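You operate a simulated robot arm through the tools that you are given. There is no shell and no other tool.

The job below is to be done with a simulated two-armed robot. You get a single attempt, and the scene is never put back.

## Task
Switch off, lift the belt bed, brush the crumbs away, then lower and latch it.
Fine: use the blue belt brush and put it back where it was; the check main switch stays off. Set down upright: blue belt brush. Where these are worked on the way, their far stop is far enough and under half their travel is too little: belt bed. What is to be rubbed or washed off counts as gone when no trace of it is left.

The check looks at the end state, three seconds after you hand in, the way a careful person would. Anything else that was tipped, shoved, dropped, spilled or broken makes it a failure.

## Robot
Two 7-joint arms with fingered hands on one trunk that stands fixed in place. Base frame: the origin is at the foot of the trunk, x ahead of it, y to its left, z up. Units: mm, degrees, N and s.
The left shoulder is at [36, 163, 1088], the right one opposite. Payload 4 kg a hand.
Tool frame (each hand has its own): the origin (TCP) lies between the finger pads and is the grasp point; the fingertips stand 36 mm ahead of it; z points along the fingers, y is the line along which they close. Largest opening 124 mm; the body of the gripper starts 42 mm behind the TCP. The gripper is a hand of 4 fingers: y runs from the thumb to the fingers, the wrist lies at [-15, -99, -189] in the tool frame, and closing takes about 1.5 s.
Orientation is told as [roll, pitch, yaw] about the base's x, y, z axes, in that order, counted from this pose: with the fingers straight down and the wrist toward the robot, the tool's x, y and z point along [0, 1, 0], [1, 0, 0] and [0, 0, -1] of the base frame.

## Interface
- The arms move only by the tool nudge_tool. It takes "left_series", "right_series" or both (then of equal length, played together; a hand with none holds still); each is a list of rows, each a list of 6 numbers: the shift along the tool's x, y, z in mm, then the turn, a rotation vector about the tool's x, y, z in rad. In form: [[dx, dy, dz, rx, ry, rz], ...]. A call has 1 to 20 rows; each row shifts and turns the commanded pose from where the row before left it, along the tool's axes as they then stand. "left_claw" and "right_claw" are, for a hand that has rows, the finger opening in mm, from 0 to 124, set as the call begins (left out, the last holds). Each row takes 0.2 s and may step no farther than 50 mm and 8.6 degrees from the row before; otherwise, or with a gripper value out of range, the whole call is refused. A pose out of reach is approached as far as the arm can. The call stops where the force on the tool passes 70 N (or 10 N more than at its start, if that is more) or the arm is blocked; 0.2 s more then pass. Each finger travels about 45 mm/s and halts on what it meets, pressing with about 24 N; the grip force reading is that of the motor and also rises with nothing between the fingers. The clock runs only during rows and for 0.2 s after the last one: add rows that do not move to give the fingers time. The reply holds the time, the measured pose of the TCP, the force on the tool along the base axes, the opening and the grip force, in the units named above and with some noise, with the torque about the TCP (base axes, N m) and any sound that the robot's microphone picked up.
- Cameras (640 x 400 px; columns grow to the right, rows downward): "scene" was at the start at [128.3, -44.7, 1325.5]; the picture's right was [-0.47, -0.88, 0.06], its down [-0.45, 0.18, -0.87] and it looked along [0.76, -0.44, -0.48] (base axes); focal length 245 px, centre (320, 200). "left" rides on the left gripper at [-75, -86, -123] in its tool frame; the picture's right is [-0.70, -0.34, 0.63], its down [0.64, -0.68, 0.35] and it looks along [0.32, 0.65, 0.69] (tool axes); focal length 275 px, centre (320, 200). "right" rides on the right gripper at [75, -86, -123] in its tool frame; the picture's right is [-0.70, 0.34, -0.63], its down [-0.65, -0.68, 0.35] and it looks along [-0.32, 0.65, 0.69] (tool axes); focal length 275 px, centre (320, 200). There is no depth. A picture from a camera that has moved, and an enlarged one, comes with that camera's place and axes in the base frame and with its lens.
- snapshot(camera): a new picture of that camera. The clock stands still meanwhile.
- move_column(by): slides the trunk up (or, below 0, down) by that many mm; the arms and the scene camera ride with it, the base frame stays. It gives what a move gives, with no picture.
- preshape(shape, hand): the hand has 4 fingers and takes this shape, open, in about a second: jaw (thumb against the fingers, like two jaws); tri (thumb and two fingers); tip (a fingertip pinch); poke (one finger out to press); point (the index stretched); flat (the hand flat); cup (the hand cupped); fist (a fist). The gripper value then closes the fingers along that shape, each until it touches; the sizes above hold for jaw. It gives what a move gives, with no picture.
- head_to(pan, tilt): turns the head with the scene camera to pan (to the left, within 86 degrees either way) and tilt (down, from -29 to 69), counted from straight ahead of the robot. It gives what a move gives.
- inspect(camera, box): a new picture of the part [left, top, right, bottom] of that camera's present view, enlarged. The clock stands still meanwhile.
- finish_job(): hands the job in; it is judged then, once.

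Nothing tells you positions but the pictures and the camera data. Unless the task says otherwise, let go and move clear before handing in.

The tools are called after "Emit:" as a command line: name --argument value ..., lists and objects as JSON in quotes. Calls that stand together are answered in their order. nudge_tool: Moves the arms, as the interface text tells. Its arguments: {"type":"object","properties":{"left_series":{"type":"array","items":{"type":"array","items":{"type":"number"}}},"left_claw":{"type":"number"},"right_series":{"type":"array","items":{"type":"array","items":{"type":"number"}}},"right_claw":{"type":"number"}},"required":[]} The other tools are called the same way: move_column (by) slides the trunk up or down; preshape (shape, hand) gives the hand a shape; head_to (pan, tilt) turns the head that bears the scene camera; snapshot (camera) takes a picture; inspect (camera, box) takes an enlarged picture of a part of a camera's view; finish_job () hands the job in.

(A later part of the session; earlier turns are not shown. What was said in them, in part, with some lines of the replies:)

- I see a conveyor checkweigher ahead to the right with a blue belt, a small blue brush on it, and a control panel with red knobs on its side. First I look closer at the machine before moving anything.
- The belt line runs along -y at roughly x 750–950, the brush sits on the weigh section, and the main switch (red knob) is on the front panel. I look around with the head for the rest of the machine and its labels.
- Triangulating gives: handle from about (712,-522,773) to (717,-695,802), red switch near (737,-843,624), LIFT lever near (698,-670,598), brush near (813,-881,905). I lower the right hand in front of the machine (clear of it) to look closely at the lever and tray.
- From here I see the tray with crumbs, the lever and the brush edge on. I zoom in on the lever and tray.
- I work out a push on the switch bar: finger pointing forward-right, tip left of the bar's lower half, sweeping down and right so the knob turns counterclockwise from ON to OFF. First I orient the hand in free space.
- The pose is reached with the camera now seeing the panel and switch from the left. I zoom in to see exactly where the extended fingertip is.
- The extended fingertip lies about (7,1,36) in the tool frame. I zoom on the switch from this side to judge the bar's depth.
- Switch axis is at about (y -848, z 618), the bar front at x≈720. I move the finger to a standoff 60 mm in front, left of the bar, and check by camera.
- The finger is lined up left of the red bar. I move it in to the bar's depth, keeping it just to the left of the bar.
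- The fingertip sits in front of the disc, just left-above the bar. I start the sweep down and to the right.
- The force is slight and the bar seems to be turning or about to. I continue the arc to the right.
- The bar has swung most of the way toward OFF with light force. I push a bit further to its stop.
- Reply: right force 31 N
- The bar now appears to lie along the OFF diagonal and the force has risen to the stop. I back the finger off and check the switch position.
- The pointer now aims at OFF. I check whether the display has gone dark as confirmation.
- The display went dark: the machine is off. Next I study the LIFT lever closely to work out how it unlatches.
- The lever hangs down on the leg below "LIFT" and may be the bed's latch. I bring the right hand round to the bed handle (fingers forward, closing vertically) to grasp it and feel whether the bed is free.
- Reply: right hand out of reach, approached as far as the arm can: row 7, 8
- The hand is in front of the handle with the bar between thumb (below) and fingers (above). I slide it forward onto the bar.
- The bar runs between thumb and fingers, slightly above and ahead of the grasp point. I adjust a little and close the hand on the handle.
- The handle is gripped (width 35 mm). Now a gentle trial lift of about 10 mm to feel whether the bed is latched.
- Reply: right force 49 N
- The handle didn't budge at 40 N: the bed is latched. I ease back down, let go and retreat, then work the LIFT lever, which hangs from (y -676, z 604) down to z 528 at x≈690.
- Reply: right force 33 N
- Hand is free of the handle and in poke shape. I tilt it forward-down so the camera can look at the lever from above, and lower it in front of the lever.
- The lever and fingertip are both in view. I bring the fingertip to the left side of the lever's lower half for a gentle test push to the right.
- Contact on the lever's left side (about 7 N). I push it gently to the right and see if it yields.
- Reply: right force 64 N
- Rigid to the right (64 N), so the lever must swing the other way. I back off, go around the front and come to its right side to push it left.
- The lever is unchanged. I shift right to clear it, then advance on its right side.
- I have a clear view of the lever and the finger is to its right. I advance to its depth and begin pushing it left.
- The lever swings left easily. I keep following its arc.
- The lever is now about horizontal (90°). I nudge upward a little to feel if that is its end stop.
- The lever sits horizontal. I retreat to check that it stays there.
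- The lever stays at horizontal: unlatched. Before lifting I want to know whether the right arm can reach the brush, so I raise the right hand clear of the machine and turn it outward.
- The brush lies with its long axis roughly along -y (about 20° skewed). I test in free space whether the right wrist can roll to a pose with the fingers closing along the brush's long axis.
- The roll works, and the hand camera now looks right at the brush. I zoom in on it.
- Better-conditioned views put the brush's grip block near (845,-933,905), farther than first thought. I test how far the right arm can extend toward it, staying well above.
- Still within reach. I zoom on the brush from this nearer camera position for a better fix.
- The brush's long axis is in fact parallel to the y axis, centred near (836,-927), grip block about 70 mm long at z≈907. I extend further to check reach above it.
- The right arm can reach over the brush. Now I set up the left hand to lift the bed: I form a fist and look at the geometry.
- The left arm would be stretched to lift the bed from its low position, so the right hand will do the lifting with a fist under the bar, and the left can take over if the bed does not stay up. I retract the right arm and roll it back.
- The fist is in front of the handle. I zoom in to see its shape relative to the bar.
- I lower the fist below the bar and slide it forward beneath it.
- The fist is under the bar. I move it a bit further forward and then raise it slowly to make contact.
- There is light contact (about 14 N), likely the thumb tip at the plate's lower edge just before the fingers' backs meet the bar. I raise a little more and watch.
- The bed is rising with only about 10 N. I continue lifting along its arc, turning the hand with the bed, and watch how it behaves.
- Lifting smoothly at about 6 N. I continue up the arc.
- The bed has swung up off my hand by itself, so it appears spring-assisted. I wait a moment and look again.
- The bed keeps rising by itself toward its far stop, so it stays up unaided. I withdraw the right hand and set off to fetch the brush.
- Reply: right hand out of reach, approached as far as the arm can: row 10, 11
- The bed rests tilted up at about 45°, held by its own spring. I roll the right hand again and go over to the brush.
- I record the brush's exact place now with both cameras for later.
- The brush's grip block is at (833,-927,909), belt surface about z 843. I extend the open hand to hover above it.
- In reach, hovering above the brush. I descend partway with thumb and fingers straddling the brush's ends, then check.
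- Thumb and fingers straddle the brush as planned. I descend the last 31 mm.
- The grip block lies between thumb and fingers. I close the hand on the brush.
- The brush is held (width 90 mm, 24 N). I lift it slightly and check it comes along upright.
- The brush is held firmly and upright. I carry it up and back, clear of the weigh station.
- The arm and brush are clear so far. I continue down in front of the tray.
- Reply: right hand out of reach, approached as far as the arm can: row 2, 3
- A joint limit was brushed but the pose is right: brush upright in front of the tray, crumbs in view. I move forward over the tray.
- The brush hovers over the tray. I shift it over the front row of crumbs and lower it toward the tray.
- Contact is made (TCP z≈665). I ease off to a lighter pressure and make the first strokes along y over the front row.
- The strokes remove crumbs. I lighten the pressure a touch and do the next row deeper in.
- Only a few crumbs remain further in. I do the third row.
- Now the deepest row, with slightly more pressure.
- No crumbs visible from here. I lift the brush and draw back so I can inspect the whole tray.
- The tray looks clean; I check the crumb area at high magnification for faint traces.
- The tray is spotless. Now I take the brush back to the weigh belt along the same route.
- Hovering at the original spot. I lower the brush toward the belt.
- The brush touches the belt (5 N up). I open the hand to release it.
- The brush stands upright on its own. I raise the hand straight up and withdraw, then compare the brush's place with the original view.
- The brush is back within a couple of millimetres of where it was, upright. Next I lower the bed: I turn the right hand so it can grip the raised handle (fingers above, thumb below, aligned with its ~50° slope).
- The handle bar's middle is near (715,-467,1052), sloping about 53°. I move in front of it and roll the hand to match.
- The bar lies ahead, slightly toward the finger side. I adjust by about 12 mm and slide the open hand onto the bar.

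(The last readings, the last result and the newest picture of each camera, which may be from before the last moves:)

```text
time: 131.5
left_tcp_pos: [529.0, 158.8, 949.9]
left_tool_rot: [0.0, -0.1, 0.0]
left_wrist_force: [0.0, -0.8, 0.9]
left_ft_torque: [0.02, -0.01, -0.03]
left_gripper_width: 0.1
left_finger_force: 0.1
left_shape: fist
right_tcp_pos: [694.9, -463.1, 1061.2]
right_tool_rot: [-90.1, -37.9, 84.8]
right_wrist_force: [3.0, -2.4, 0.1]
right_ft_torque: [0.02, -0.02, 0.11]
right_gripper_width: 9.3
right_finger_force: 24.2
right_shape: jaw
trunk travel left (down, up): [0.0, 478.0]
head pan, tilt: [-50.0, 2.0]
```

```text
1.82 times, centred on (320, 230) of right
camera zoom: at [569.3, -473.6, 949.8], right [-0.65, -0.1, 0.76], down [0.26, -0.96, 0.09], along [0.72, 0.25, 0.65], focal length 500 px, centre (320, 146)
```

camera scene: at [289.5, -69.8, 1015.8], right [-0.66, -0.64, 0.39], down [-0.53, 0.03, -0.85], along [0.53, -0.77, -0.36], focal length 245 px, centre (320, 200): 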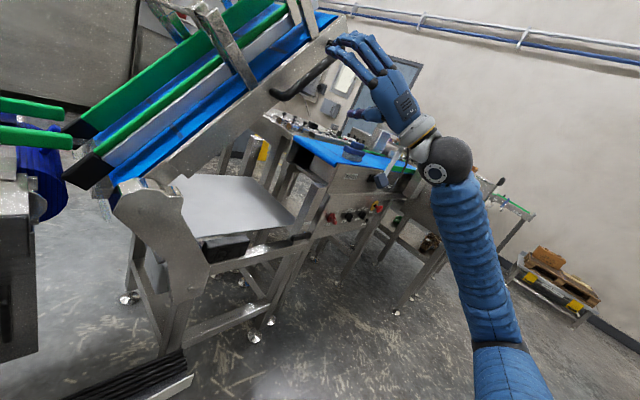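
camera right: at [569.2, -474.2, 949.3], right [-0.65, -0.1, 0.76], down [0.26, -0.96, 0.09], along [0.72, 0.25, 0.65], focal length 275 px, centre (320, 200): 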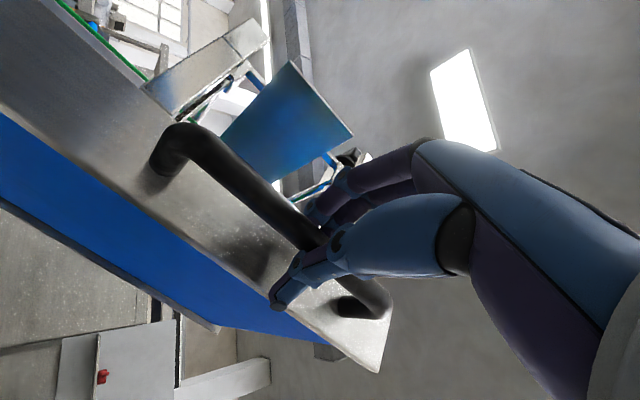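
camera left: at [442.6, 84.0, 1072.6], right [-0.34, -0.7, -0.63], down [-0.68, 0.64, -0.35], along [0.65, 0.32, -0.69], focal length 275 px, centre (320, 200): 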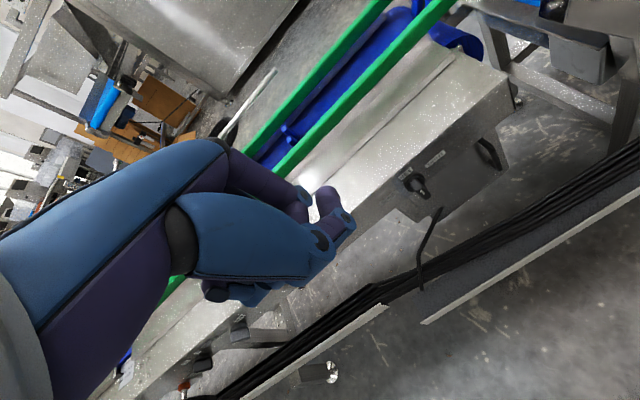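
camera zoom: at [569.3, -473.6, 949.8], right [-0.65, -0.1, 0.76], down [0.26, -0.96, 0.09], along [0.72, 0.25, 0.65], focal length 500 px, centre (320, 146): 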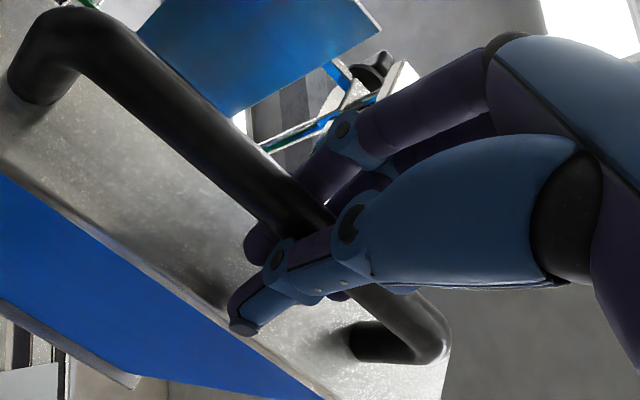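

The fingers have closed right around the bar, caging it. I pull it down one small step along its arc and check the forces.

Emit:
nudge_tool --right_series '[[1, -15.9, 1.1, 0.002, 0.0025, 0.0348], [1, -15.9, 1.1, 0.002, 0.0025, 0.0348], [0, 0, 0, 0, 0, 0]]'

Emit:
snapshot --camera "scene"

Emit:
snapshot --camera "right"

```text
time: 132.3
left_tcp_pos: [530.1, 160.3, 950.8]
left_tool_rot: [0.0, 0.0, 0.0]
left_wrist_force: [0.2, 0.3, 0.7]
left_ft_torque: [-0.01, 0.02, 0.01]
left_gripper_width: 0.0
left_finger_force: 0.2
left_shape: fist
right_tcp_pos: [693.6, -486.2, 1040.4]
right_tool_rot: [-89.6, -41.9, 84.4]
right_wrist_force: [12.4, 2.8, 14.0]
right_ft_torque: [0.17, -0.14, 0.11]
right_gripper_width: 6.4
right_finger_force: 24.6
right_shape: jaw
trunk travel left (down, up): [0.0, 478.0]
head pan, tilt: [-50.0, 2.0]
```

```text
taken
camera scene: at [289.3, -69.3, 1016.2], right [-0.66, -0.64, 0.39], down [-0.53, 0.03, -0.85], along [0.53, -0.77, -0.36], focal length 245 px, centre (320, 200)
```

scene: 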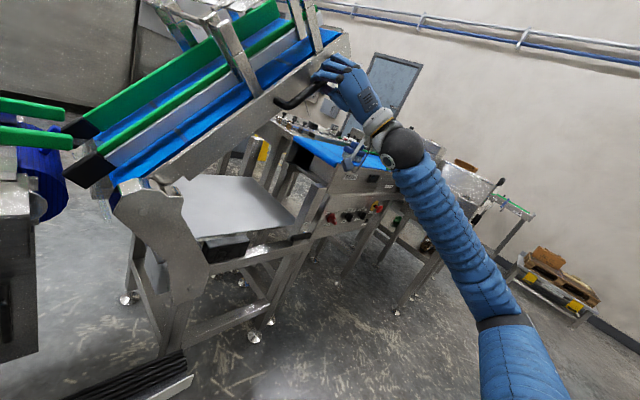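

```text
taken
camera right: at [568.9, -488.9, 929.4], right [-0.65, -0.16, 0.75], down [0.26, -0.97, 0.02], along [0.72, 0.21, 0.66], focal length 275 px, centre (320, 200)
```

right: 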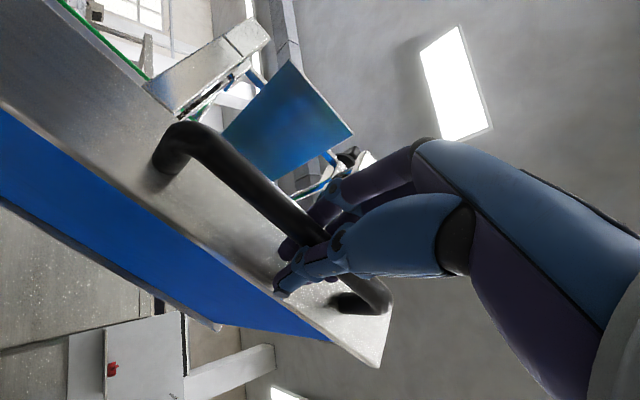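

The bed follows (about 14 N). I continue lowering in slow steps.

Emit:
nudge_tool --right_series '[[1, -15.9, 1.1, 0.002, 0.0025, 0.0348], [1, -15.9, 1.1, 0.002, 0.0025, 0.0348], [1, -15.9, 1.1, 0.002, 0.0025, 0.0348], [1, -15.9, 1.1, 0.002, 0.0025, 0.0348], [0, 0, 0, 0, 0, 0]]'

Emit:
snapshot --camera "right"

Emit:
snapshot --camera "scene"

```text
time: 133.5
left_tcp_pos: [529.5, 158.5, 950.7]
left_tool_rot: [0.1, 0.0, 0.0]
left_wrist_force: [0.4, 0.8, 0.0]
left_ft_torque: [-0.02, 0.0, 0.0]
left_gripper_width: 0.0
left_finger_force: 0.0
left_shape: fist
right_tcp_pos: [692.9, -530.8, 990.9]
right_tool_rot: [-88.4, -50.0, 83.7]
right_wrist_force: [24.1, -25.5, 26.9]
right_ft_torque: [0.41, -0.25, -0.25]
right_gripper_width: 7.2
right_finger_force: 24.2
right_shape: jaw
trunk travel left (down, up): [0.0, 478.0]
head pan, tilt: [-50.0, 2.0]
```

```text
taken
camera right: at [568.7, -516.3, 878.9], right [-0.65, -0.26, 0.72], down [0.26, -0.96, -0.11], along [0.72, 0.11, 0.69], focal length 275 px, centre (320, 200)
```

right: 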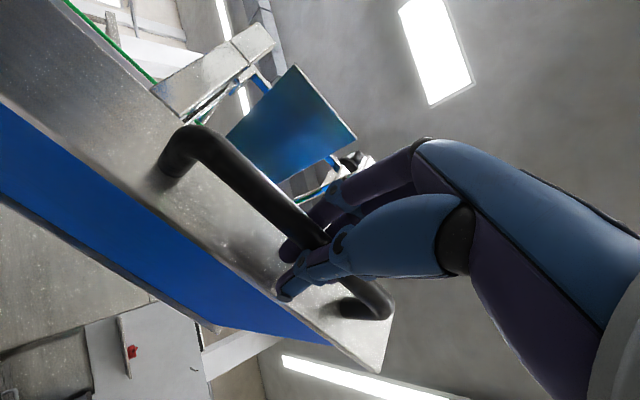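

```text
taken
camera scene: at [289.5, -70.5, 1016.1], right [-0.66, -0.64, 0.39], down [-0.53, 0.03, -0.85], along [0.53, -0.77, -0.36], focal length 245 px, centre (320, 200)
```

scene: 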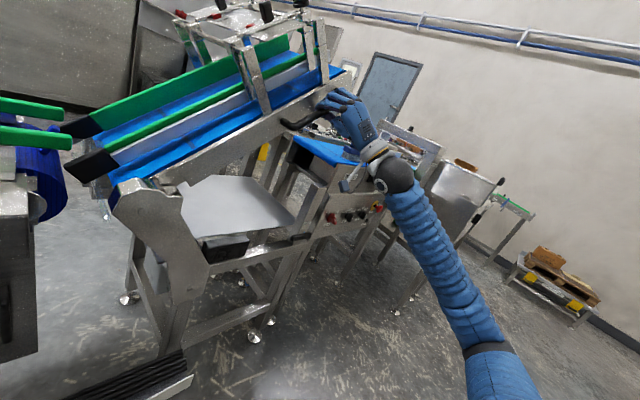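

The forces show I'm pulling the hand inward along the bar; I relieve that by shifting outward and slightly forward.

Emit:
nudge_tool --right_series '[[-6, 0, 4, 0, 0, 0], [-4, 0, 3, 0, 0, 0], [0, 0, 0, 0, 0, 0]]'

```text
time: 134.3
left_tcp_pos: [529.6, 161.1, 949.7]
left_tool_rot: [-0.1, 0.0, 0.0]
left_wrist_force: [-0.1, 0.4, -0.1]
left_ft_torque: [0.01, 0.01, 0.02]
left_gripper_width: 0.0
left_finger_force: 0.0
left_shape: fist
right_tcp_pos: [701.2, -533.2, 996.2]
right_tool_rot: [-88.2, -49.9, 83.7]
right_wrist_force: [-15.2, 19.5, -6.9]
right_ft_torque: [-0.09, 0.01, 0.25]
right_gripper_width: 3.9
right_finger_force: 24.3
right_shape: jaw
trunk travel left (down, up): [0.0, 478.0]
head pan, tilt: [-50.0, 2.0]
```

Emit:
nudge_tool --right_series '[[3.5, 0, -2.7, 0, 0, 0], [0, 0, 0, 0, 0, 0], [0, 0, 0, 0, 0, 0], [0, 0, 0, 0, 0, 0]]' --right_claw 18

Emit:
nudge_tool --right_series '[[1, -15.9, 0.6, 0.002, 0.0025, 0.0348], [1, -15.9, 0.6, 0.002, 0.0025, 0.0348], [0, 0, 0, 0, 0, 0]]'

Emit:
snapshot --camera "right"

```text
time: 135.3
left_tcp_pos: [529.6, 161.0, 950.4]
left_tool_rot: [0.0, 0.0, 0.0]
left_wrist_force: [0.0, -0.5, -0.5]
left_ft_torque: [-0.02, 0.0, 0.0]
left_gripper_width: 0.0
left_finger_force: 0.1
left_shape: fist
right_tcp_pos: [697.3, -533.0, 996.9]
right_tool_rot: [-88.4, -49.7, 83.7]
right_wrist_force: [5.3, 4.9, 6.1]
right_ft_torque: [-0.01, 0.1, -0.04]
right_gripper_width: 18.8
right_finger_force: 0.1
right_shape: jaw
trunk travel left (down, up): [0.0, 478.0]
head pan, tilt: [-50.0, 2.0]
```

```text
time: 136.1
left_tcp_pos: [530.4, 159.9, 948.5]
left_tool_rot: [0.0, 0.0, 0.1]
left_wrist_force: [-0.7, -0.6, 0.0]
left_ft_torque: [0.01, -0.01, 0.0]
left_gripper_width: 0.1
left_finger_force: 0.2
left_shape: fist
right_tcp_pos: [697.8, -551.8, 969.0]
right_tool_rot: [-87.6, -53.9, 83.0]
right_wrist_force: [5.1, 0.9, 2.2]
right_ft_torque: [0.02, 0.08, -0.06]
right_gripper_width: 18.1
right_finger_force: 0.0
right_shape: jaw
trunk travel left (down, up): [0.0, 478.0]
head pan, tilt: [-50.0, 2.0]
```

```text
taken
camera right: at [573.2, -531.5, 859.2], right [-0.65, -0.31, 0.7], down [0.26, -0.95, -0.18], along [0.72, 0.07, 0.69], focal length 275 px, centre (320, 200)
```

right: 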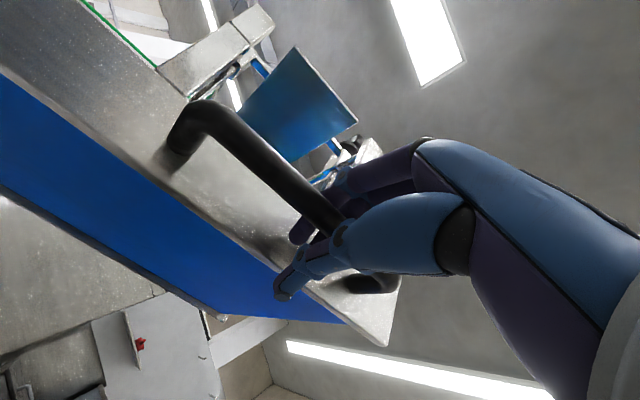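

Loose caging works well; forces are about 5 N. I continue.

Emit:
nudge_tool --right_series '[[1, -15.9, 0.6, 0.002, 0.0025, 0.0348], [1, -15.9, 0.6, 0.002, 0.0025, 0.0348], [1, -15.9, 0.6, 0.002, 0.0025, 0.0348], [1, -15.9, 0.6, 0.002, 0.0025, 0.0348], [0, 0, 0, 0, 0, 0]]'

Emit:
snapshot --camera "right"

Emit:
snapshot --camera "scene"

```text
time: 137.3
left_tcp_pos: [530.1, 159.1, 950.5]
left_tool_rot: [-0.1, 0.1, -0.1]
left_wrist_force: [-0.3, 0.9, -0.8]
left_ft_torque: [0.0, 0.04, -0.01]
left_gripper_width: 0.0
left_finger_force: 0.0
left_shape: fist
right_tcp_pos: [695.7, -582.8, 912.3]
right_tool_rot: [-85.5, -61.8, 81.2]
right_wrist_force: [-0.9, -0.2, -3.7]
right_ft_torque: [-0.04, 0.04, -0.02]
right_gripper_width: 20.7
right_finger_force: 0.0
right_shape: jaw
trunk travel left (down, up): [0.0, 478.0]
head pan, tilt: [-50.0, 2.0]
```

```text
taken
camera right: at [571.1, -546.4, 806.4], right [-0.65, -0.4, 0.65], down [0.26, -0.91, -0.31], along [0.72, -0.03, 0.69], focal length 275 px, centre (320, 200)
```

right: 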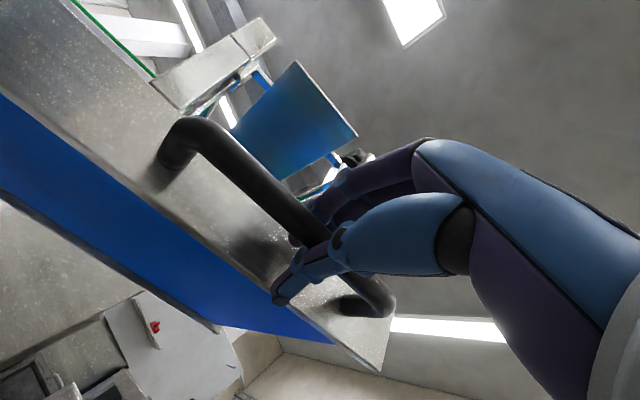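

```text
taken
camera scene: at [289.5, -70.2, 1015.7], right [-0.66, -0.64, 0.39], down [-0.53, 0.03, -0.85], along [0.53, -0.77, -0.36], focal length 245 px, centre (320, 200)
```

scene: 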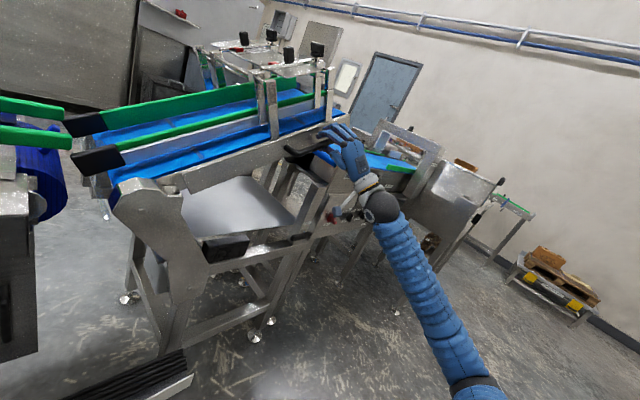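

Gravity is taking over now (−4 N). I lower it further, slowly.

Emit:
nudge_tool --right_series '[[1, -15.9, 0.6, 0.002, 0.0025, 0.0348], [1, -15.9, 0.6, 0.002, 0.0025, 0.0348], [1, -15.9, 0.6, 0.002, 0.0025, 0.0348], [1, -15.9, 0.6, 0.002, 0.0025, 0.0348], [0, 0, 0, 0, 0, 0]]'

Emit:
snapshot --camera "right"

Emit:
snapshot --camera "scene"

```text
time: 138.5
left_tcp_pos: [529.5, 158.9, 949.3]
left_tool_rot: [0.0, 0.0, 0.0]
left_wrist_force: [-0.3, -0.1, 0.1]
left_ft_torque: [0.0, -0.01, 0.02]
left_gripper_width: 0.1
left_finger_force: 0.1
left_shape: fist
right_tcp_pos: [693.3, -606.4, 853.8]
right_tool_rot: [-82.1, -69.7, 78.2]
right_wrist_force: [-1.9, -1.0, -8.1]
right_ft_torque: [0.01, 0.08, 0.04]
right_gripper_width: 23.8
right_finger_force: 0.0
right_shape: jaw
trunk travel left (down, up): [0.0, 478.0]
head pan, tilt: [-50.0, 2.0]
```

```text
taken
camera right: at [568.8, -556.4, 753.5], right [-0.65, -0.49, 0.59], down [0.26, -0.86, -0.43], along [0.72, -0.13, 0.68], focal length 275 px, centre (320, 200)
```

right: 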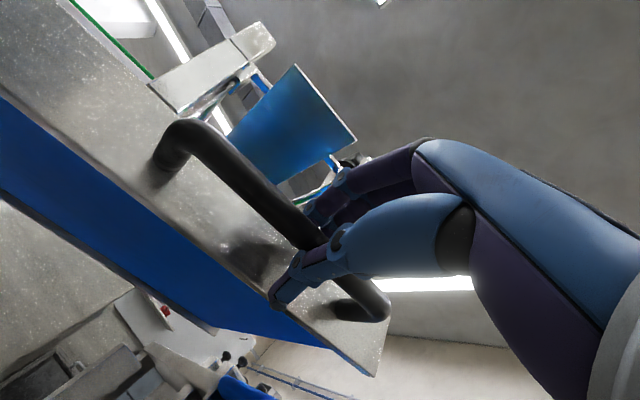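

```text
taken
camera scene: at [289.5, -70.2, 1015.8], right [-0.66, -0.64, 0.39], down [-0.53, 0.03, -0.85], along [0.53, -0.77, -0.36], focal length 245 px, centre (320, 200)
```

scene: 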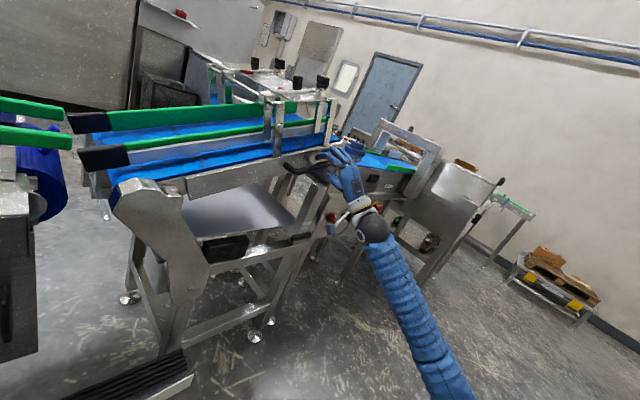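

Emit:
nudge_tool --right_series '[[1, -15.9, 0.6, 0.002, 0.0025, 0.0348], [1, -15.9, 0.6, 0.002, 0.0025, 0.0348], [0.5, -8, 0.3, 0.001, 0.0012, 0.0174], [0, 0, 0, 0, 0, 0]]'

Emit:
inspect --camera "scene" --box '[250, 110, 410, 230]'

```text
time: 139.5
left_tcp_pos: [530.6, 159.9, 950.1]
left_tool_rot: [0.1, 0.1, 0.0]
left_wrist_force: [0.8, -0.5, 0.0]
left_ft_torque: [-0.01, 0.04, -0.01]
left_gripper_width: 0.1
left_finger_force: 0.1
left_shape: fist
right_tcp_pos: [692.2, -617.0, 814.9]
right_tool_rot: [-77.9, -74.4, 74.3]
right_wrist_force: [0.9, -2.5, -11.9]
right_ft_torque: [-0.01, 0.08, 0.01]
right_gripper_width: 25.1
right_finger_force: 0.0
right_shape: jaw
trunk travel left (down, up): [0.0, 478.0]
head pan, tilt: [-50.0, 2.0]
```

```text
3.33 times, centred on (330, 170) of scene
camera zoom: at [290.0, -70.3, 1015.6], right [-0.66, -0.64, 0.39], down [-0.53, 0.03, -0.85], along [0.53, -0.77, -0.36], focal length 816 px, centre (287, 300)
```

zoom: 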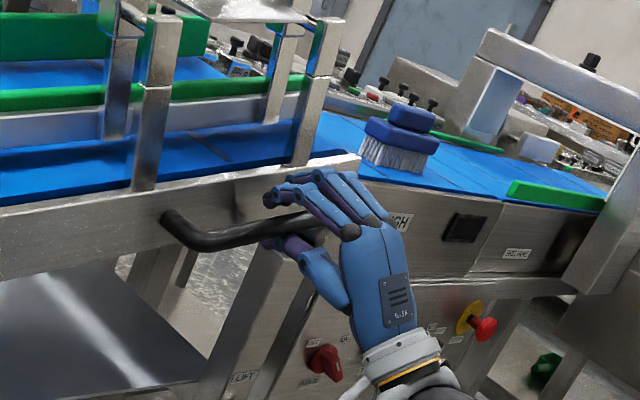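

Nearly down. I ease it the last couple of centimetres.

Emit:
nudge_tool --right_series '[[0.5, -8, 0.3, 0.001, 0.0012, 0.0174], [0.5, -8, 0.3, 0.001, 0.0012, 0.0174], [0, 0, 0, 0, 0, 0]]'

Emit:
nudge_tool --right_series '[[0.3, -4, 0.2, 0.0005, 0.0006, 0.0087], [0.3, -4, 0.2, 0.0005, 0.0006, 0.0087], [0, 0, 0, 0, 0, 0]]'

Emit:
inspect --camera "scene" --box '[250, 110, 410, 230]'

```text
time: 140.3
left_tcp_pos: [530.9, 159.8, 949.2]
left_tool_rot: [0.0, 0.2, 0.0]
left_wrist_force: [0.5, 0.3, 0.0]
left_ft_torque: [-0.03, 0.0, 0.01]
left_gripper_width: 0.1
left_finger_force: 0.0
left_shape: fist
right_tcp_pos: [691.9, -620.0, 800.7]
right_tool_rot: [-75.6, -76.5, 72.0]
right_wrist_force: [1.1, -1.6, -13.2]
right_ft_torque: [-0.03, 0.08, -0.03]
right_gripper_width: 26.5
right_finger_force: 0.0
right_shape: jaw
trunk travel left (down, up): [0.0, 478.0]
head pan, tilt: [-50.0, 2.0]
```

```text
time: 141.1
left_tcp_pos: [530.0, 158.5, 949.5]
left_tool_rot: [-0.1, 0.1, 0.0]
left_wrist_force: [-0.4, -0.7, -0.9]
left_ft_torque: [-0.05, -0.02, -0.02]
left_gripper_width: 0.0
left_finger_force: 0.1
left_shape: fist
right_tcp_pos: [693.3, -620.8, 790.0]
right_tool_rot: [-74.5, -77.4, 70.7]
right_wrist_force: [-0.8, -1.1, -9.7]
right_ft_torque: [0.01, 0.08, -0.01]
right_gripper_width: 25.7
right_finger_force: 0.1
right_shape: jaw
trunk travel left (down, up): [0.0, 478.0]
head pan, tilt: [-50.0, 2.0]
```

```text
3.33 times, centred on (330, 170) of scene
camera zoom: at [289.8, -70.3, 1015.7], right [-0.66, -0.64, 0.39], down [-0.53, 0.03, -0.85], along [0.53, -0.77, -0.36], focal length 816 px, centre (287, 300)
```

zoom: 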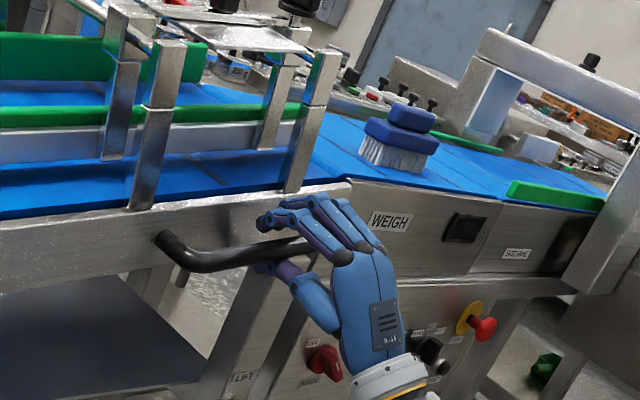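

Emit:
nudge_tool --right_series '[[0.3, -4, 0.2, 0, 0, 0], [0.3, -4, 0.2, 0, 0, 0], [0, 0, 0, 0, 0, 0]]'

Emit:
nudge_tool --right_series '[[0, -4, 0, 0, 0, 0], [0, -4, 0, 0, 0, 0], [0, 0, 0, 0, 0, 0]]'

Emit:
inspect --camera "scene" --box '[250, 110, 410, 230]'

```text
time: 141.9
left_tcp_pos: [528.7, 158.8, 951.6]
left_tool_rot: [0.0, 0.0, 0.0]
left_wrist_force: [0.0, 0.0, 0.0]
left_ft_torque: [0.01, 0.06, 0.0]
left_gripper_width: 0.1
left_finger_force: 0.0
left_shape: fist
right_tcp_pos: [692.0, -621.4, 783.9]
right_tool_rot: [-75.0, -77.5, 71.4]
right_wrist_force: [0.0, -1.7, -1.6]
right_ft_torque: [-0.04, 0.04, -0.03]
right_gripper_width: 19.9
right_finger_force: 0.2
right_shape: jaw
trunk travel left (down, up): [0.0, 478.0]
head pan, tilt: [-50.0, 2.0]
```

```text
time: 142.7
left_tcp_pos: [528.8, 160.2, 950.2]
left_tool_rot: [-0.1, 0.0, -0.1]
left_wrist_force: [0.0, -0.1, -0.4]
left_ft_torque: [0.02, -0.01, -0.02]
left_gripper_width: 0.0
left_finger_force: 0.1
left_shape: fist
right_tcp_pos: [691.2, -625.1, 776.8]
right_tool_rot: [-74.8, -77.3, 71.3]
right_wrist_force: [2.2, 0.8, 3.8]
right_ft_torque: [-0.08, 0.01, 0.04]
right_gripper_width: 18.2
right_finger_force: 0.0
right_shape: jaw
trunk travel left (down, up): [0.0, 478.0]
head pan, tilt: [-50.0, 2.0]
```

```text
3.33 times, centred on (330, 170) of scene
camera zoom: at [289.2, -69.5, 1016.1], right [-0.66, -0.64, 0.39], down [-0.53, 0.03, -0.85], along [0.53, -0.77, -0.36], focal length 816 px, centre (287, 300)
```

zoom: 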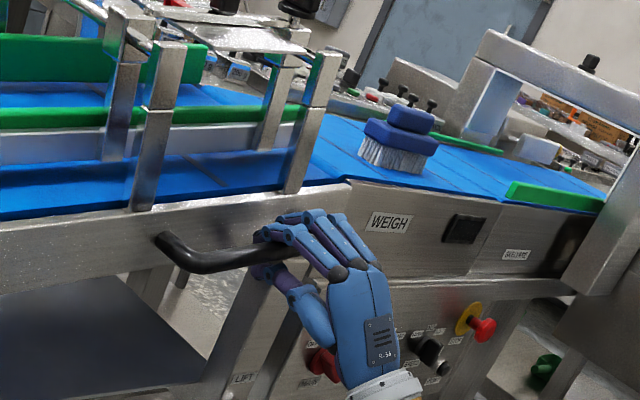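

The bed has come to rest on its stop (force turned to +4 N). I open the hand and withdraw.

Emit:
nudge_tool --right_series '[[0, 6, 0, 0, 0, 0], [0, 4, 0, 0, 0, 0], [0, 0, 0, 0, 0, 0], [0, 0, 0, 0, 0, 0], [0, 0, 0, 0, 0, 0], [0, 0, 0, 0, 0, 0], [0, 0, 0, 0, 0, 0], [0, 0, 0, 0, 0, 0]]' --right_claw 124

Emit:
snapshot --camera "right"

```text
time: 144.5
left_tcp_pos: [529.9, 159.3, 949.0]
left_tool_rot: [0.0, 0.0, 0.0]
left_wrist_force: [0.7, -0.3, -0.4]
left_ft_torque: [-0.01, 0.01, -0.01]
left_gripper_width: 0.3
left_finger_force: 0.0
left_shape: fist
right_tcp_pos: [693.0, -621.9, 787.2]
right_tool_rot: [-74.7, -77.4, 71.1]
right_wrist_force: [-0.2, -0.1, -0.8]
right_ft_torque: [0.01, -0.01, 0.03]
right_gripper_width: 123.7
right_finger_force: 0.0
right_shape: jaw
trunk travel left (down, up): [0.0, 478.0]
head pan, tilt: [-50.0, 2.0]
```

```text
taken
camera right: at [568.0, -557.3, 694.8], right [-0.65, -0.57, 0.51], down [0.26, -0.79, -0.55], along [0.72, -0.22, 0.66], focal length 275 px, centre (320, 200)
```

right: 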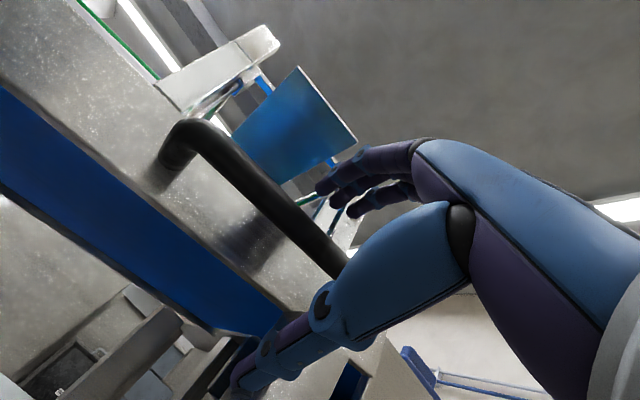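

Emit:
nudge_tool --right_series '[[0, 0, -30, 0, 0, 0], [0, 0, -40, 0, 0, 0], [0, 0, -40, 0, 0, 0], [0, 0, 0, 0, 0, 0]]'

Emit:
preshape --shape "poke" --hand "right"

Emit:
snapshot --camera "scene"

Emit:
inspect --camera "scene" --box '[250, 110, 410, 230]'

```text
time: 145.5
left_tcp_pos: [529.7, 158.6, 950.8]
left_tool_rot: [0.0, -0.1, 0.0]
left_wrist_force: [-0.5, 0.1, -1.2]
left_ft_torque: [0.02, 0.02, 0.01]
left_gripper_width: 0.0
left_finger_force: 0.2
left_shape: fist
right_tcp_pos: [581.7, -616.0, 794.3]
right_tool_rot: [-74.7, -77.4, 71.1]
right_wrist_force: [-0.5, 0.4, -0.3]
right_ft_torque: [-0.03, 0.05, -0.03]
right_gripper_width: 123.7
right_finger_force: 0.1
right_shape: jaw
trunk travel left (down, up): [0.0, 478.0]
head pan, tilt: [-50.0, 2.0]
```

```text
time: 146.4
left_tcp_pos: [529.1, 159.2, 951.3]
left_tool_rot: [0.0, 0.0, 0.0]
left_wrist_force: [-0.3, 0.3, -0.6]
left_ft_torque: [0.0, -0.01, -0.05]
left_gripper_width: 0.1
left_finger_force: 0.1
left_shape: fist
right_tcp_pos: [582.5, -615.4, 795.8]
right_tool_rot: [-74.6, -77.4, 71.0]
right_wrist_force: [-0.4, 0.6, -0.6]
right_ft_torque: [0.02, 0.02, -0.02]
right_gripper_width: 0.1
right_finger_force: 0.1
right_shape: poke
trunk travel left (down, up): [0.0, 478.0]
head pan, tilt: [-50.0, 2.0]
```

```text
taken
camera scene: at [289.3, -69.8, 1016.0], right [-0.66, -0.64, 0.39], down [-0.53, 0.03, -0.85], along [0.53, -0.77, -0.36], focal length 245 px, centre (320, 200)
```

scene: 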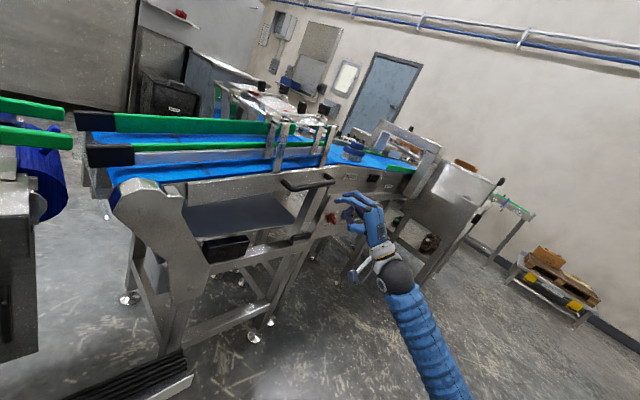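

```text
3.33 times, centred on (330, 170) of scene
camera zoom: at [289.3, -69.8, 1016.0], right [-0.66, -0.64, 0.39], down [-0.53, 0.03, -0.85], along [0.53, -0.77, -0.36], focal length 816 px, centre (287, 300)
```

zoom: 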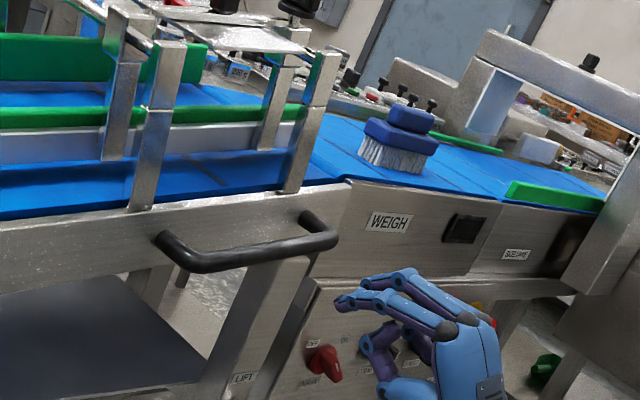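

The bed sits exactly as at the start and the brush is in place. Now I turn the latch lever back down: I re-orient the poking finger as before and bring it above the lever's free end.

Emit:
nudge_tool --right_series '[[0, 0, 0, 0, 0, 0.105], [0, 0, 0, 0, 0, 0.105], [0, 0, 0, 0, -0.0785, 0], [0, 0, 0, 0, -0.0785, 0], [0, 0, 0, 0.14, 0, 0], [0, 0, 0, 0.14, 0, 0], [0, 0, 0, 0.14, 0, 0], [0, 0, 0, 0.14, 0, 0], [0, 0, 0, 0.14, 0, 0], [0, 0, 0, 0, 0, 0]]'

Emit:
snapshot --camera "right"

```text
time: 148.6
left_tcp_pos: [530.0, 160.1, 949.4]
left_tool_rot: [-0.1, -0.1, 0.0]
left_wrist_force: [0.2, 0.7, 0.1]
left_ft_torque: [0.01, 0.01, -0.01]
left_gripper_width: 0.0
left_finger_force: 0.0
left_shape: fist
right_tcp_pos: [581.3, -613.7, 793.7]
right_tool_rot: [-1.0, -46.5, -12.3]
right_wrist_force: [-0.5, -0.5, 0.4]
right_ft_torque: [0.01, 0.0, 0.01]
right_gripper_width: 0.1
right_finger_force: 0.1
right_shape: poke
trunk travel left (down, up): [0.0, 478.0]
head pan, tilt: [-50.0, 2.0]
```

```text
taken
camera right: at [453.6, -507.6, 815.0], right [-0.38, -0.62, 0.69], down [-0.36, -0.59, -0.73], along [0.85, -0.52, 0.0], focal length 275 px, centre (320, 200)
```

right: 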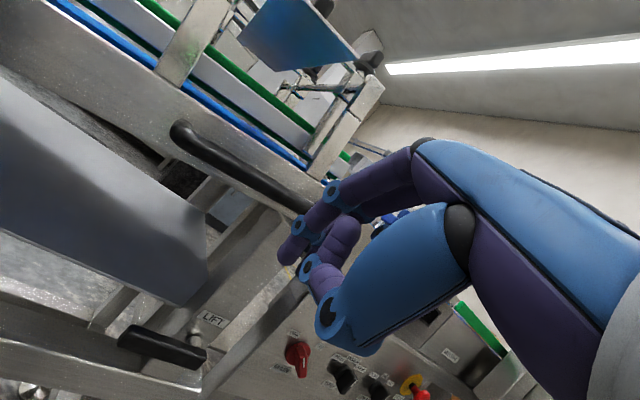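

Emit:
nudge_tool --right_series '[[-2.2, -20.3, 28.9, 0, 0, 0], [-2.2, -20.3, 28.9, 0, 0, 0], [-2.2, -20.3, 28.9, 0, 0, 0], [4.2, 8.3, 23.3, 0, 0, 0], [4.2, 8.3, 23.3, 0, 0, 0], [4.2, 8.3, 23.3, 0, 0, 0], [0, 0, 0, 0, 0, 0]]'

Emit:
inspect --camera "right" --box '[160, 140, 400, 340]'

Emit:
inspect --camera "scene" --box '[280, 180, 360, 260]'

```text
time: 150.2
left_tcp_pos: [529.5, 159.9, 949.4]
left_tool_rot: [0.1, -0.1, 0.0]
left_wrist_force: [0.0, -0.1, 0.1]
left_ft_torque: [-0.02, -0.01, 0.02]
left_gripper_width: 0.0
left_finger_force: 0.1
left_shape: fist
right_tcp_pos: [670.7, -630.7, 660.5]
right_tool_rot: [-1.0, -46.6, -12.3]
right_wrist_force: [0.8, 0.5, 0.7]
right_ft_torque: [0.0, -0.04, 0.02]
right_gripper_width: 0.1
right_finger_force: 0.1
right_shape: poke
trunk travel left (down, up): [0.0, 478.0]
head pan, tilt: [-50.0, 2.0]
```

```text
2.00 times, centred on (280, 240) of right
camera zoom: at [542.0, -523.8, 681.5], right [-0.38, -0.62, 0.69], down [-0.36, -0.59, -0.73], along [0.85, -0.52, 0.0], focal length 551 px, centre (400, 120)
```

zoom: 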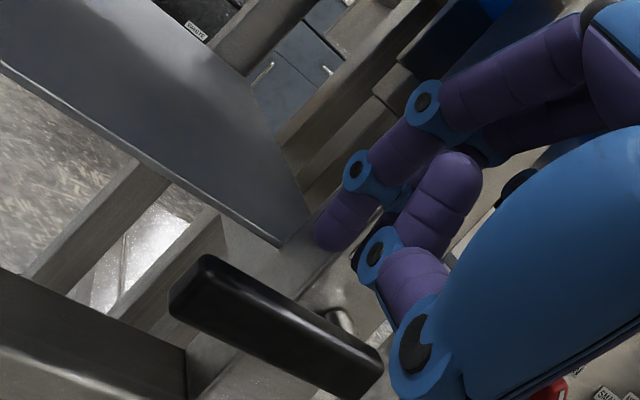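

```text
5.00 times, centred on (320, 220) of scene
camera zoom: at [289.3, -69.7, 1016.0], right [-0.66, -0.64, 0.39], down [-0.53, 0.03, -0.85], along [0.53, -0.77, -0.36], focal length 1224 px, centre (320, 100)
```

zoom: 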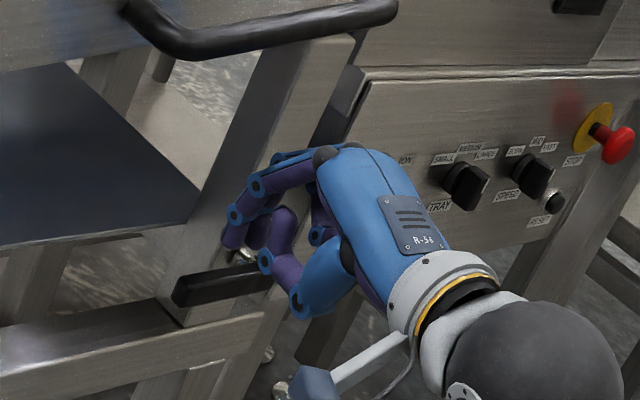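

The finger is above the lever. I shift toward its free end and press it down along its arc.

Emit:
nudge_tool --right_series '[[13.7, -2.1, -2.2, 0, 0, 0], [-0.4, -10.45, 10, 0, 0, 0], [2.6, -12.07, 10.66, 0, 0, 0], [-1.7, -11.57, 11.48, 0, 0, 0], [0, 0, 0, 0, 0, 0]]'

Emit:
inspect --camera "right" --box '[160, 140, 400, 340]'

Emit:
inspect --camera "scene" --box '[280, 180, 360, 260]'

```text
time: 151.4
left_tcp_pos: [530.2, 160.5, 950.7]
left_tool_rot: [-0.1, 0.0, 0.0]
left_wrist_force: [0.5, -0.5, 0.1]
left_ft_torque: [0.0, 0.01, -0.02]
left_gripper_width: 0.3
left_finger_force: 0.2
left_shape: fist
right_tcp_pos: [669.5, -615.1, 611.8]
right_tool_rot: [-1.0, -46.5, -12.3]
right_wrist_force: [0.5, 0.4, -1.6]
right_ft_torque: [0.03, 0.03, 0.0]
right_gripper_width: 0.0
right_finger_force: 0.1
right_shape: poke
trunk travel left (down, up): [0.0, 478.0]
head pan, tilt: [-50.0, 2.0]
```

```text
2.00 times, centred on (280, 240) of right
camera zoom: at [541.4, -508.3, 633.6], right [-0.38, -0.62, 0.69], down [-0.36, -0.59, -0.73], along [0.85, -0.52, 0.0], focal length 551 px, centre (400, 120)
```

zoom: 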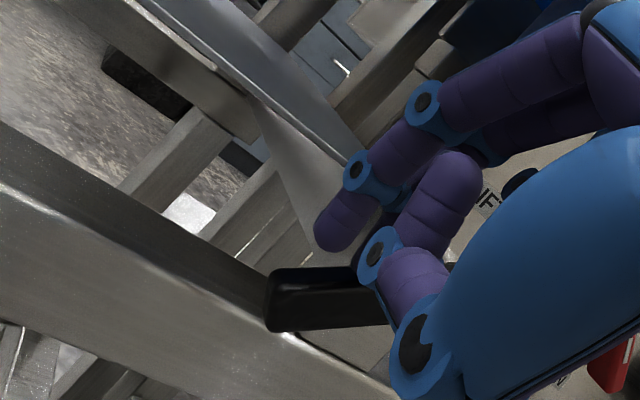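

```text
5.00 times, centred on (320, 220) of scene
camera zoom: at [289.3, -69.8, 1016.0], right [-0.66, -0.64, 0.39], down [-0.53, 0.03, -0.85], along [0.53, -0.77, -0.36], focal length 1224 px, centre (320, 100)
```

zoom: 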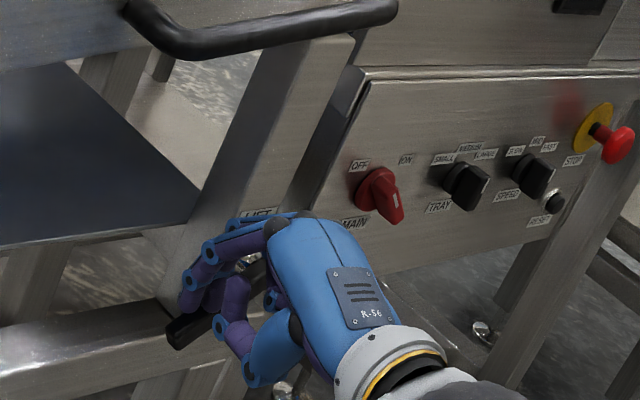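

The lever is turning. I continue along the arc.

Emit:
nudge_tool --right_series '[[-5.8, -10.23, 11.44, 0, 0, 0], [-9.3, -8.25, 10.62, 0, 0, 0], [-12.4, -5.61, 9.05, 0, 0, 0], [0, 0, 0, 0, 0, 0]]'

Emit:
inspect --camera "right" --box '[160, 140, 400, 340]'

Emit:
inspect --camera "scene" --box '[280, 180, 360, 260]'

```text
time: 152.4
left_tcp_pos: [529.5, 160.5, 950.4]
left_tool_rot: [0.0, 0.0, 0.0]
left_wrist_force: [0.0, 0.5, 0.4]
left_ft_torque: [-0.01, 0.0, -0.01]
left_gripper_width: 0.0
left_finger_force: 0.1
left_shape: fist
right_tcp_pos: [669.6, -645.4, 572.3]
right_tool_rot: [-1.0, -46.7, -12.3]
right_wrist_force: [-1.2, 5.3, 2.3]
right_ft_torque: [-0.04, -0.07, 0.09]
right_gripper_width: 0.2
right_finger_force: 0.1
right_shape: poke
trunk travel left (down, up): [0.0, 478.0]
head pan, tilt: [-50.0, 2.0]
```

```text
2.00 times, centred on (280, 240) of right
camera zoom: at [541.5, -538.5, 594.2], right [-0.38, -0.62, 0.69], down [-0.36, -0.59, -0.73], along [0.85, -0.52, 0.0], focal length 551 px, centre (400, 120)
```

zoom: 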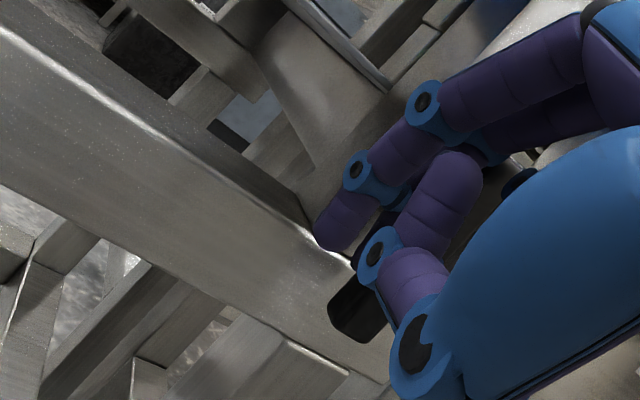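

```text
5.00 times, centred on (320, 220) of scene
camera zoom: at [289.1, -69.3, 1016.1], right [-0.66, -0.64, 0.39], down [-0.53, 0.03, -0.85], along [0.53, -0.77, -0.36], focal length 1224 px, centre (320, 100)
```

zoom: 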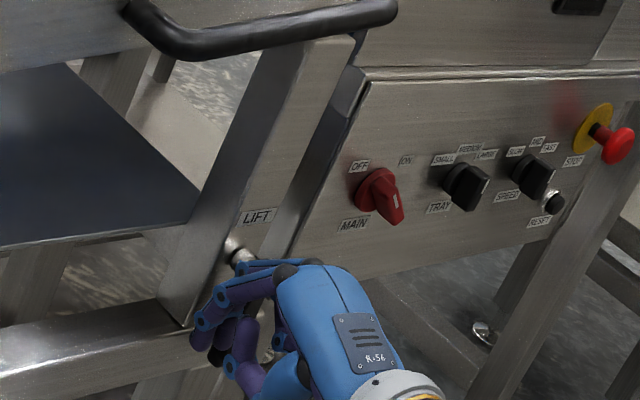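

Nearly vertical. I push gently a few millimetres more to its stop.

Emit:
nudge_tool --right_series '[[-4.9, -0.5, 1.9, 0, 0, 0], [0, 0, 0, 0, 0, 0]]'

Emit:
nudge_tool --right_series '[[-2.9, -0.2, 1, 0, 0, 0], [0, 0, 0, 0, 0, 0]]'

Emit:
inspect --camera "right" --box '[160, 140, 400, 340]'

```text
time: 153.0
left_tcp_pos: [529.3, 162.4, 950.4]
left_tool_rot: [-0.1, 0.0, 0.2]
left_wrist_force: [-0.3, 0.2, 0.3]
left_ft_torque: [0.03, 0.04, 0.01]
left_gripper_width: 0.0
left_finger_force: 0.1
left_shape: fist
right_tcp_pos: [669.4, -647.9, 573.6]
right_tool_rot: [-1.0, -46.8, -12.0]
right_wrist_force: [-1.5, 28.9, 3.9]
right_ft_torque: [-0.02, -0.2, 0.63]
right_gripper_width: 0.4
right_finger_force: 0.1
right_shape: poke
trunk travel left (down, up): [0.0, 478.0]
head pan, tilt: [-50.0, 2.0]
```

```text
time: 153.6
left_tcp_pos: [529.2, 160.9, 949.4]
left_tool_rot: [-0.1, 0.0, 0.0]
left_wrist_force: [-0.4, 0.4, -0.9]
left_ft_torque: [0.0, 0.0, 0.0]
left_gripper_width: 0.1
left_finger_force: 0.0
left_shape: fist
right_tcp_pos: [669.8, -649.3, 572.5]
right_tool_rot: [-1.1, -46.7, -12.1]
right_wrist_force: [-0.8, 59.3, 3.8]
right_ft_torque: [0.54, -0.16, 1.32]
right_gripper_width: 0.0
right_finger_force: 0.1
right_shape: poke
trunk travel left (down, up): [0.0, 478.0]
head pan, tilt: [-50.0, 2.0]
```

```text
2.00 times, centred on (280, 240) of right
camera zoom: at [540.8, -543.3, 593.6], right [-0.38, -0.62, 0.69], down [-0.35, -0.59, -0.73], along [0.86, -0.52, 0.0], focal length 551 px, centre (400, 120)
```

zoom: 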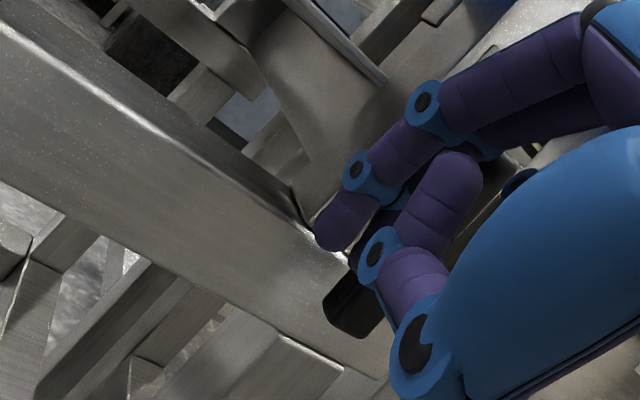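

Firm stop reached at the same place as at the start. I back off and check the lever.

Emit:
nudge_tool --right_series '[[13.7, -2.1, -2.2, 0, 0, 0], [-8.35, -14.2, -32.5, 0, 0, 0], [-8.35, -14.2, -32.5, 0, 0, 0], [-8.35, -14.2, -32.5, 0, 0, 0], [0, 0, 0, 0, 0, 0]]'

Emit:
inspect --camera "scene" --box '[280, 180, 360, 260]'

Emit:
snapshot --camera "right"

```text
time: 154.8
left_tcp_pos: [528.9, 159.7, 950.3]
left_tool_rot: [0.0, 0.0, 0.1]
left_wrist_force: [1.0, -0.6, -0.1]
left_ft_torque: [0.01, -0.01, 0.02]
left_gripper_width: 0.0
left_finger_force: 0.0
left_shape: fist
right_tcp_pos: [566.4, -638.4, 611.8]
right_tool_rot: [-1.0, -46.7, -12.3]
right_wrist_force: [-0.5, 0.0, 0.4]
right_ft_torque: [0.0, 0.02, -0.02]
right_gripper_width: 0.0
right_finger_force: 0.1
right_shape: poke
trunk travel left (down, up): [0.0, 478.0]
head pan, tilt: [-50.0, 2.0]
```

```text
5.00 times, centred on (320, 220) of scene
camera zoom: at [289.3, -69.7, 1015.9], right [-0.66, -0.64, 0.39], down [-0.53, 0.03, -0.85], along [0.53, -0.77, -0.36], focal length 1224 px, centre (320, 100)
```

zoom: 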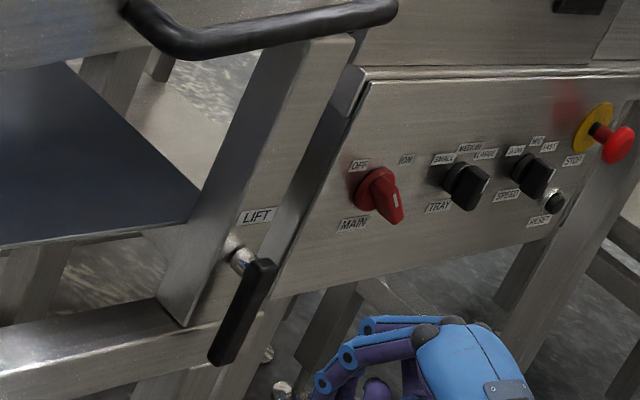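

```text
taken
camera right: at [437.4, -532.4, 632.0], right [-0.38, -0.62, 0.69], down [-0.36, -0.59, -0.73], along [0.85, -0.52, 0.0], focal length 275 px, centre (320, 200)
```

right: 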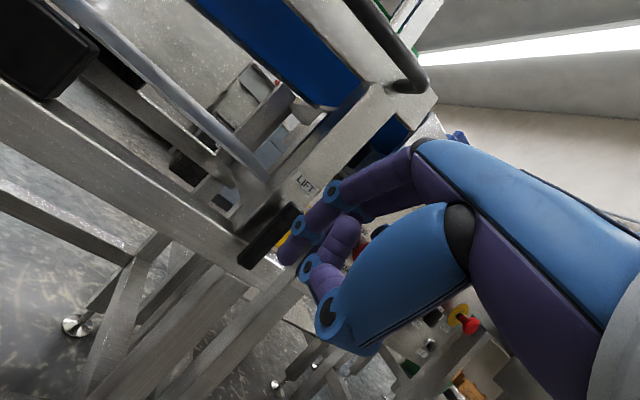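

The lever is exactly back in its latched position, the switch is OFF. I compare the whole machine with the first pictures, and move the hand further clear.

Emit:
nudge_tool --right_series '[[0, -10, -35, 0, 0, 0], [0, -10, -35, 0, 0, 0], [0, 0, -35, 0, 0, 0], [0, 0, 0, 0, 0, 0]]'

Emit:
inspect --camera "scene" --box '[280, 160, 460, 290]'

Emit:
inspect --camera "scene" --box '[180, 160, 340, 270]'

Emit:
inspect --camera "scene" --box '[310, 140, 430, 240]'

Emit:
snapshot --camera "scene"

```text
time: 155.8
left_tcp_pos: [529.0, 159.0, 950.5]
left_tool_rot: [0.0, 0.0, 0.0]
left_wrist_force: [0.4, -0.5, 0.5]
left_ft_torque: [-0.03, 0.02, 0.01]
left_gripper_width: 0.0
left_finger_force: 0.0
left_shape: fist
right_tcp_pos: [479.2, -617.8, 666.5]
right_tool_rot: [-1.0, -46.6, -12.2]
right_wrist_force: [0.5, 0.1, 0.1]
right_ft_torque: [0.0, 0.0, 0.0]
right_gripper_width: 0.0
right_finger_force: 0.0
right_shape: poke
trunk travel left (down, up): [0.0, 478.0]
head pan, tilt: [-50.0, 2.0]
```

```text
3.08 times, centred on (370, 225) of scene
camera zoom: at [289.3, -69.7, 1015.9], right [-0.66, -0.64, 0.39], down [-0.53, 0.03, -0.85], along [0.53, -0.77, -0.36], focal length 753 px, centre (166, 123)
```

zoom: 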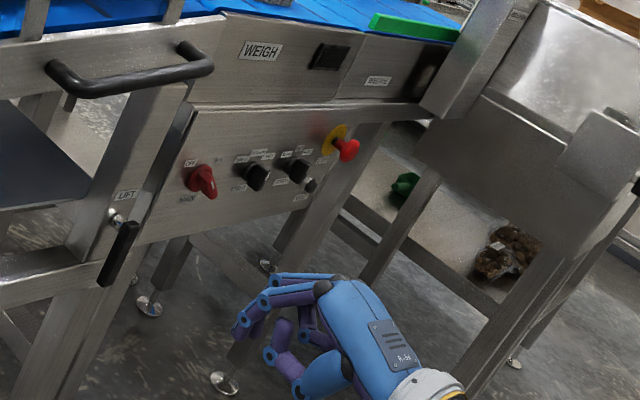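

```text
3.64 times, centred on (260, 215) of scene
camera zoom: at [289.3, -69.7, 1015.9], right [-0.66, -0.64, 0.39], down [-0.53, 0.03, -0.85], along [0.53, -0.77, -0.36], focal length 890 px, centre (538, 146)
```

zoom: 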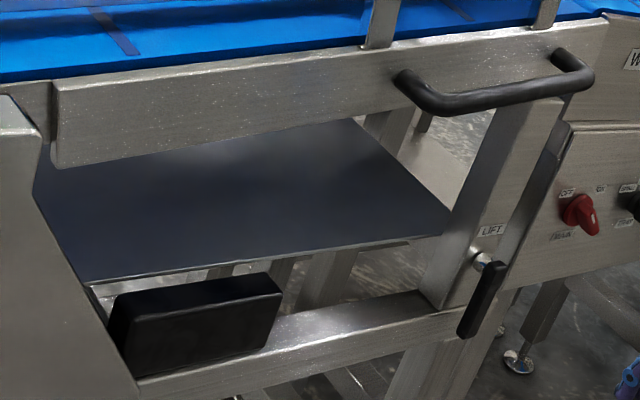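

```text
4.00 times, centred on (370, 190) of scene
camera zoom: at [289.3, -69.7, 1015.9], right [-0.66, -0.64, 0.39], down [-0.53, 0.03, -0.85], along [0.53, -0.77, -0.36], focal length 980 px, centre (120, 240)
```

zoom: 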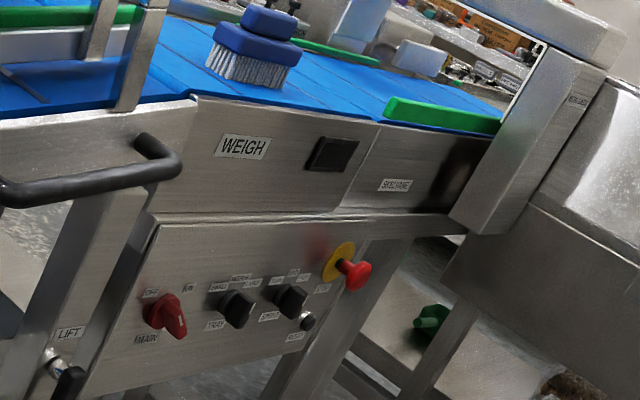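

```text
taken
camera scene: at [289.3, -69.7, 1015.9], right [-0.66, -0.64, 0.39], down [-0.53, 0.03, -0.85], along [0.53, -0.77, -0.36], focal length 245 px, centre (320, 200)
```

scene: 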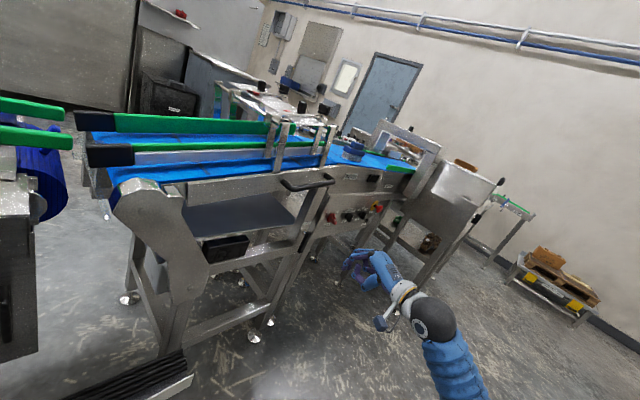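

The bed is down and latched, the tray is clean, the brush stands upright where it was, and the main switch is OFF with the display dark. Both hands are clear, so I hand in.

Emit:
finish_job

```text
The job is handed in.
```

The job is finished and handed in; I haven't been told the check's result. This is how I left the machine:

- **Main switch:** turned from ON to OFF. The weigh display went dark and stayed dark.
- **Belt bed:** I turned the LIFT lever and lifted the bed. Its spring carried it to about 40–45°, which I took to be the far stop. It is now lowered back to its starting position.
- **Latch:** the LIFT lever is back in its original down position against its stop. I didn't pull on the bed afterwards to test the latch.
- **Crumbs:** brushed off the tray. Zoomed views from two cameras showed no trace left.
- **Blue belt brush:** upright on the weigh belt, within about 2–3 mm of where it was by camera comparison.

Nothing was dropped, spilled or broken that I could see. Both hands were empty and clear of the machine when I handed in.
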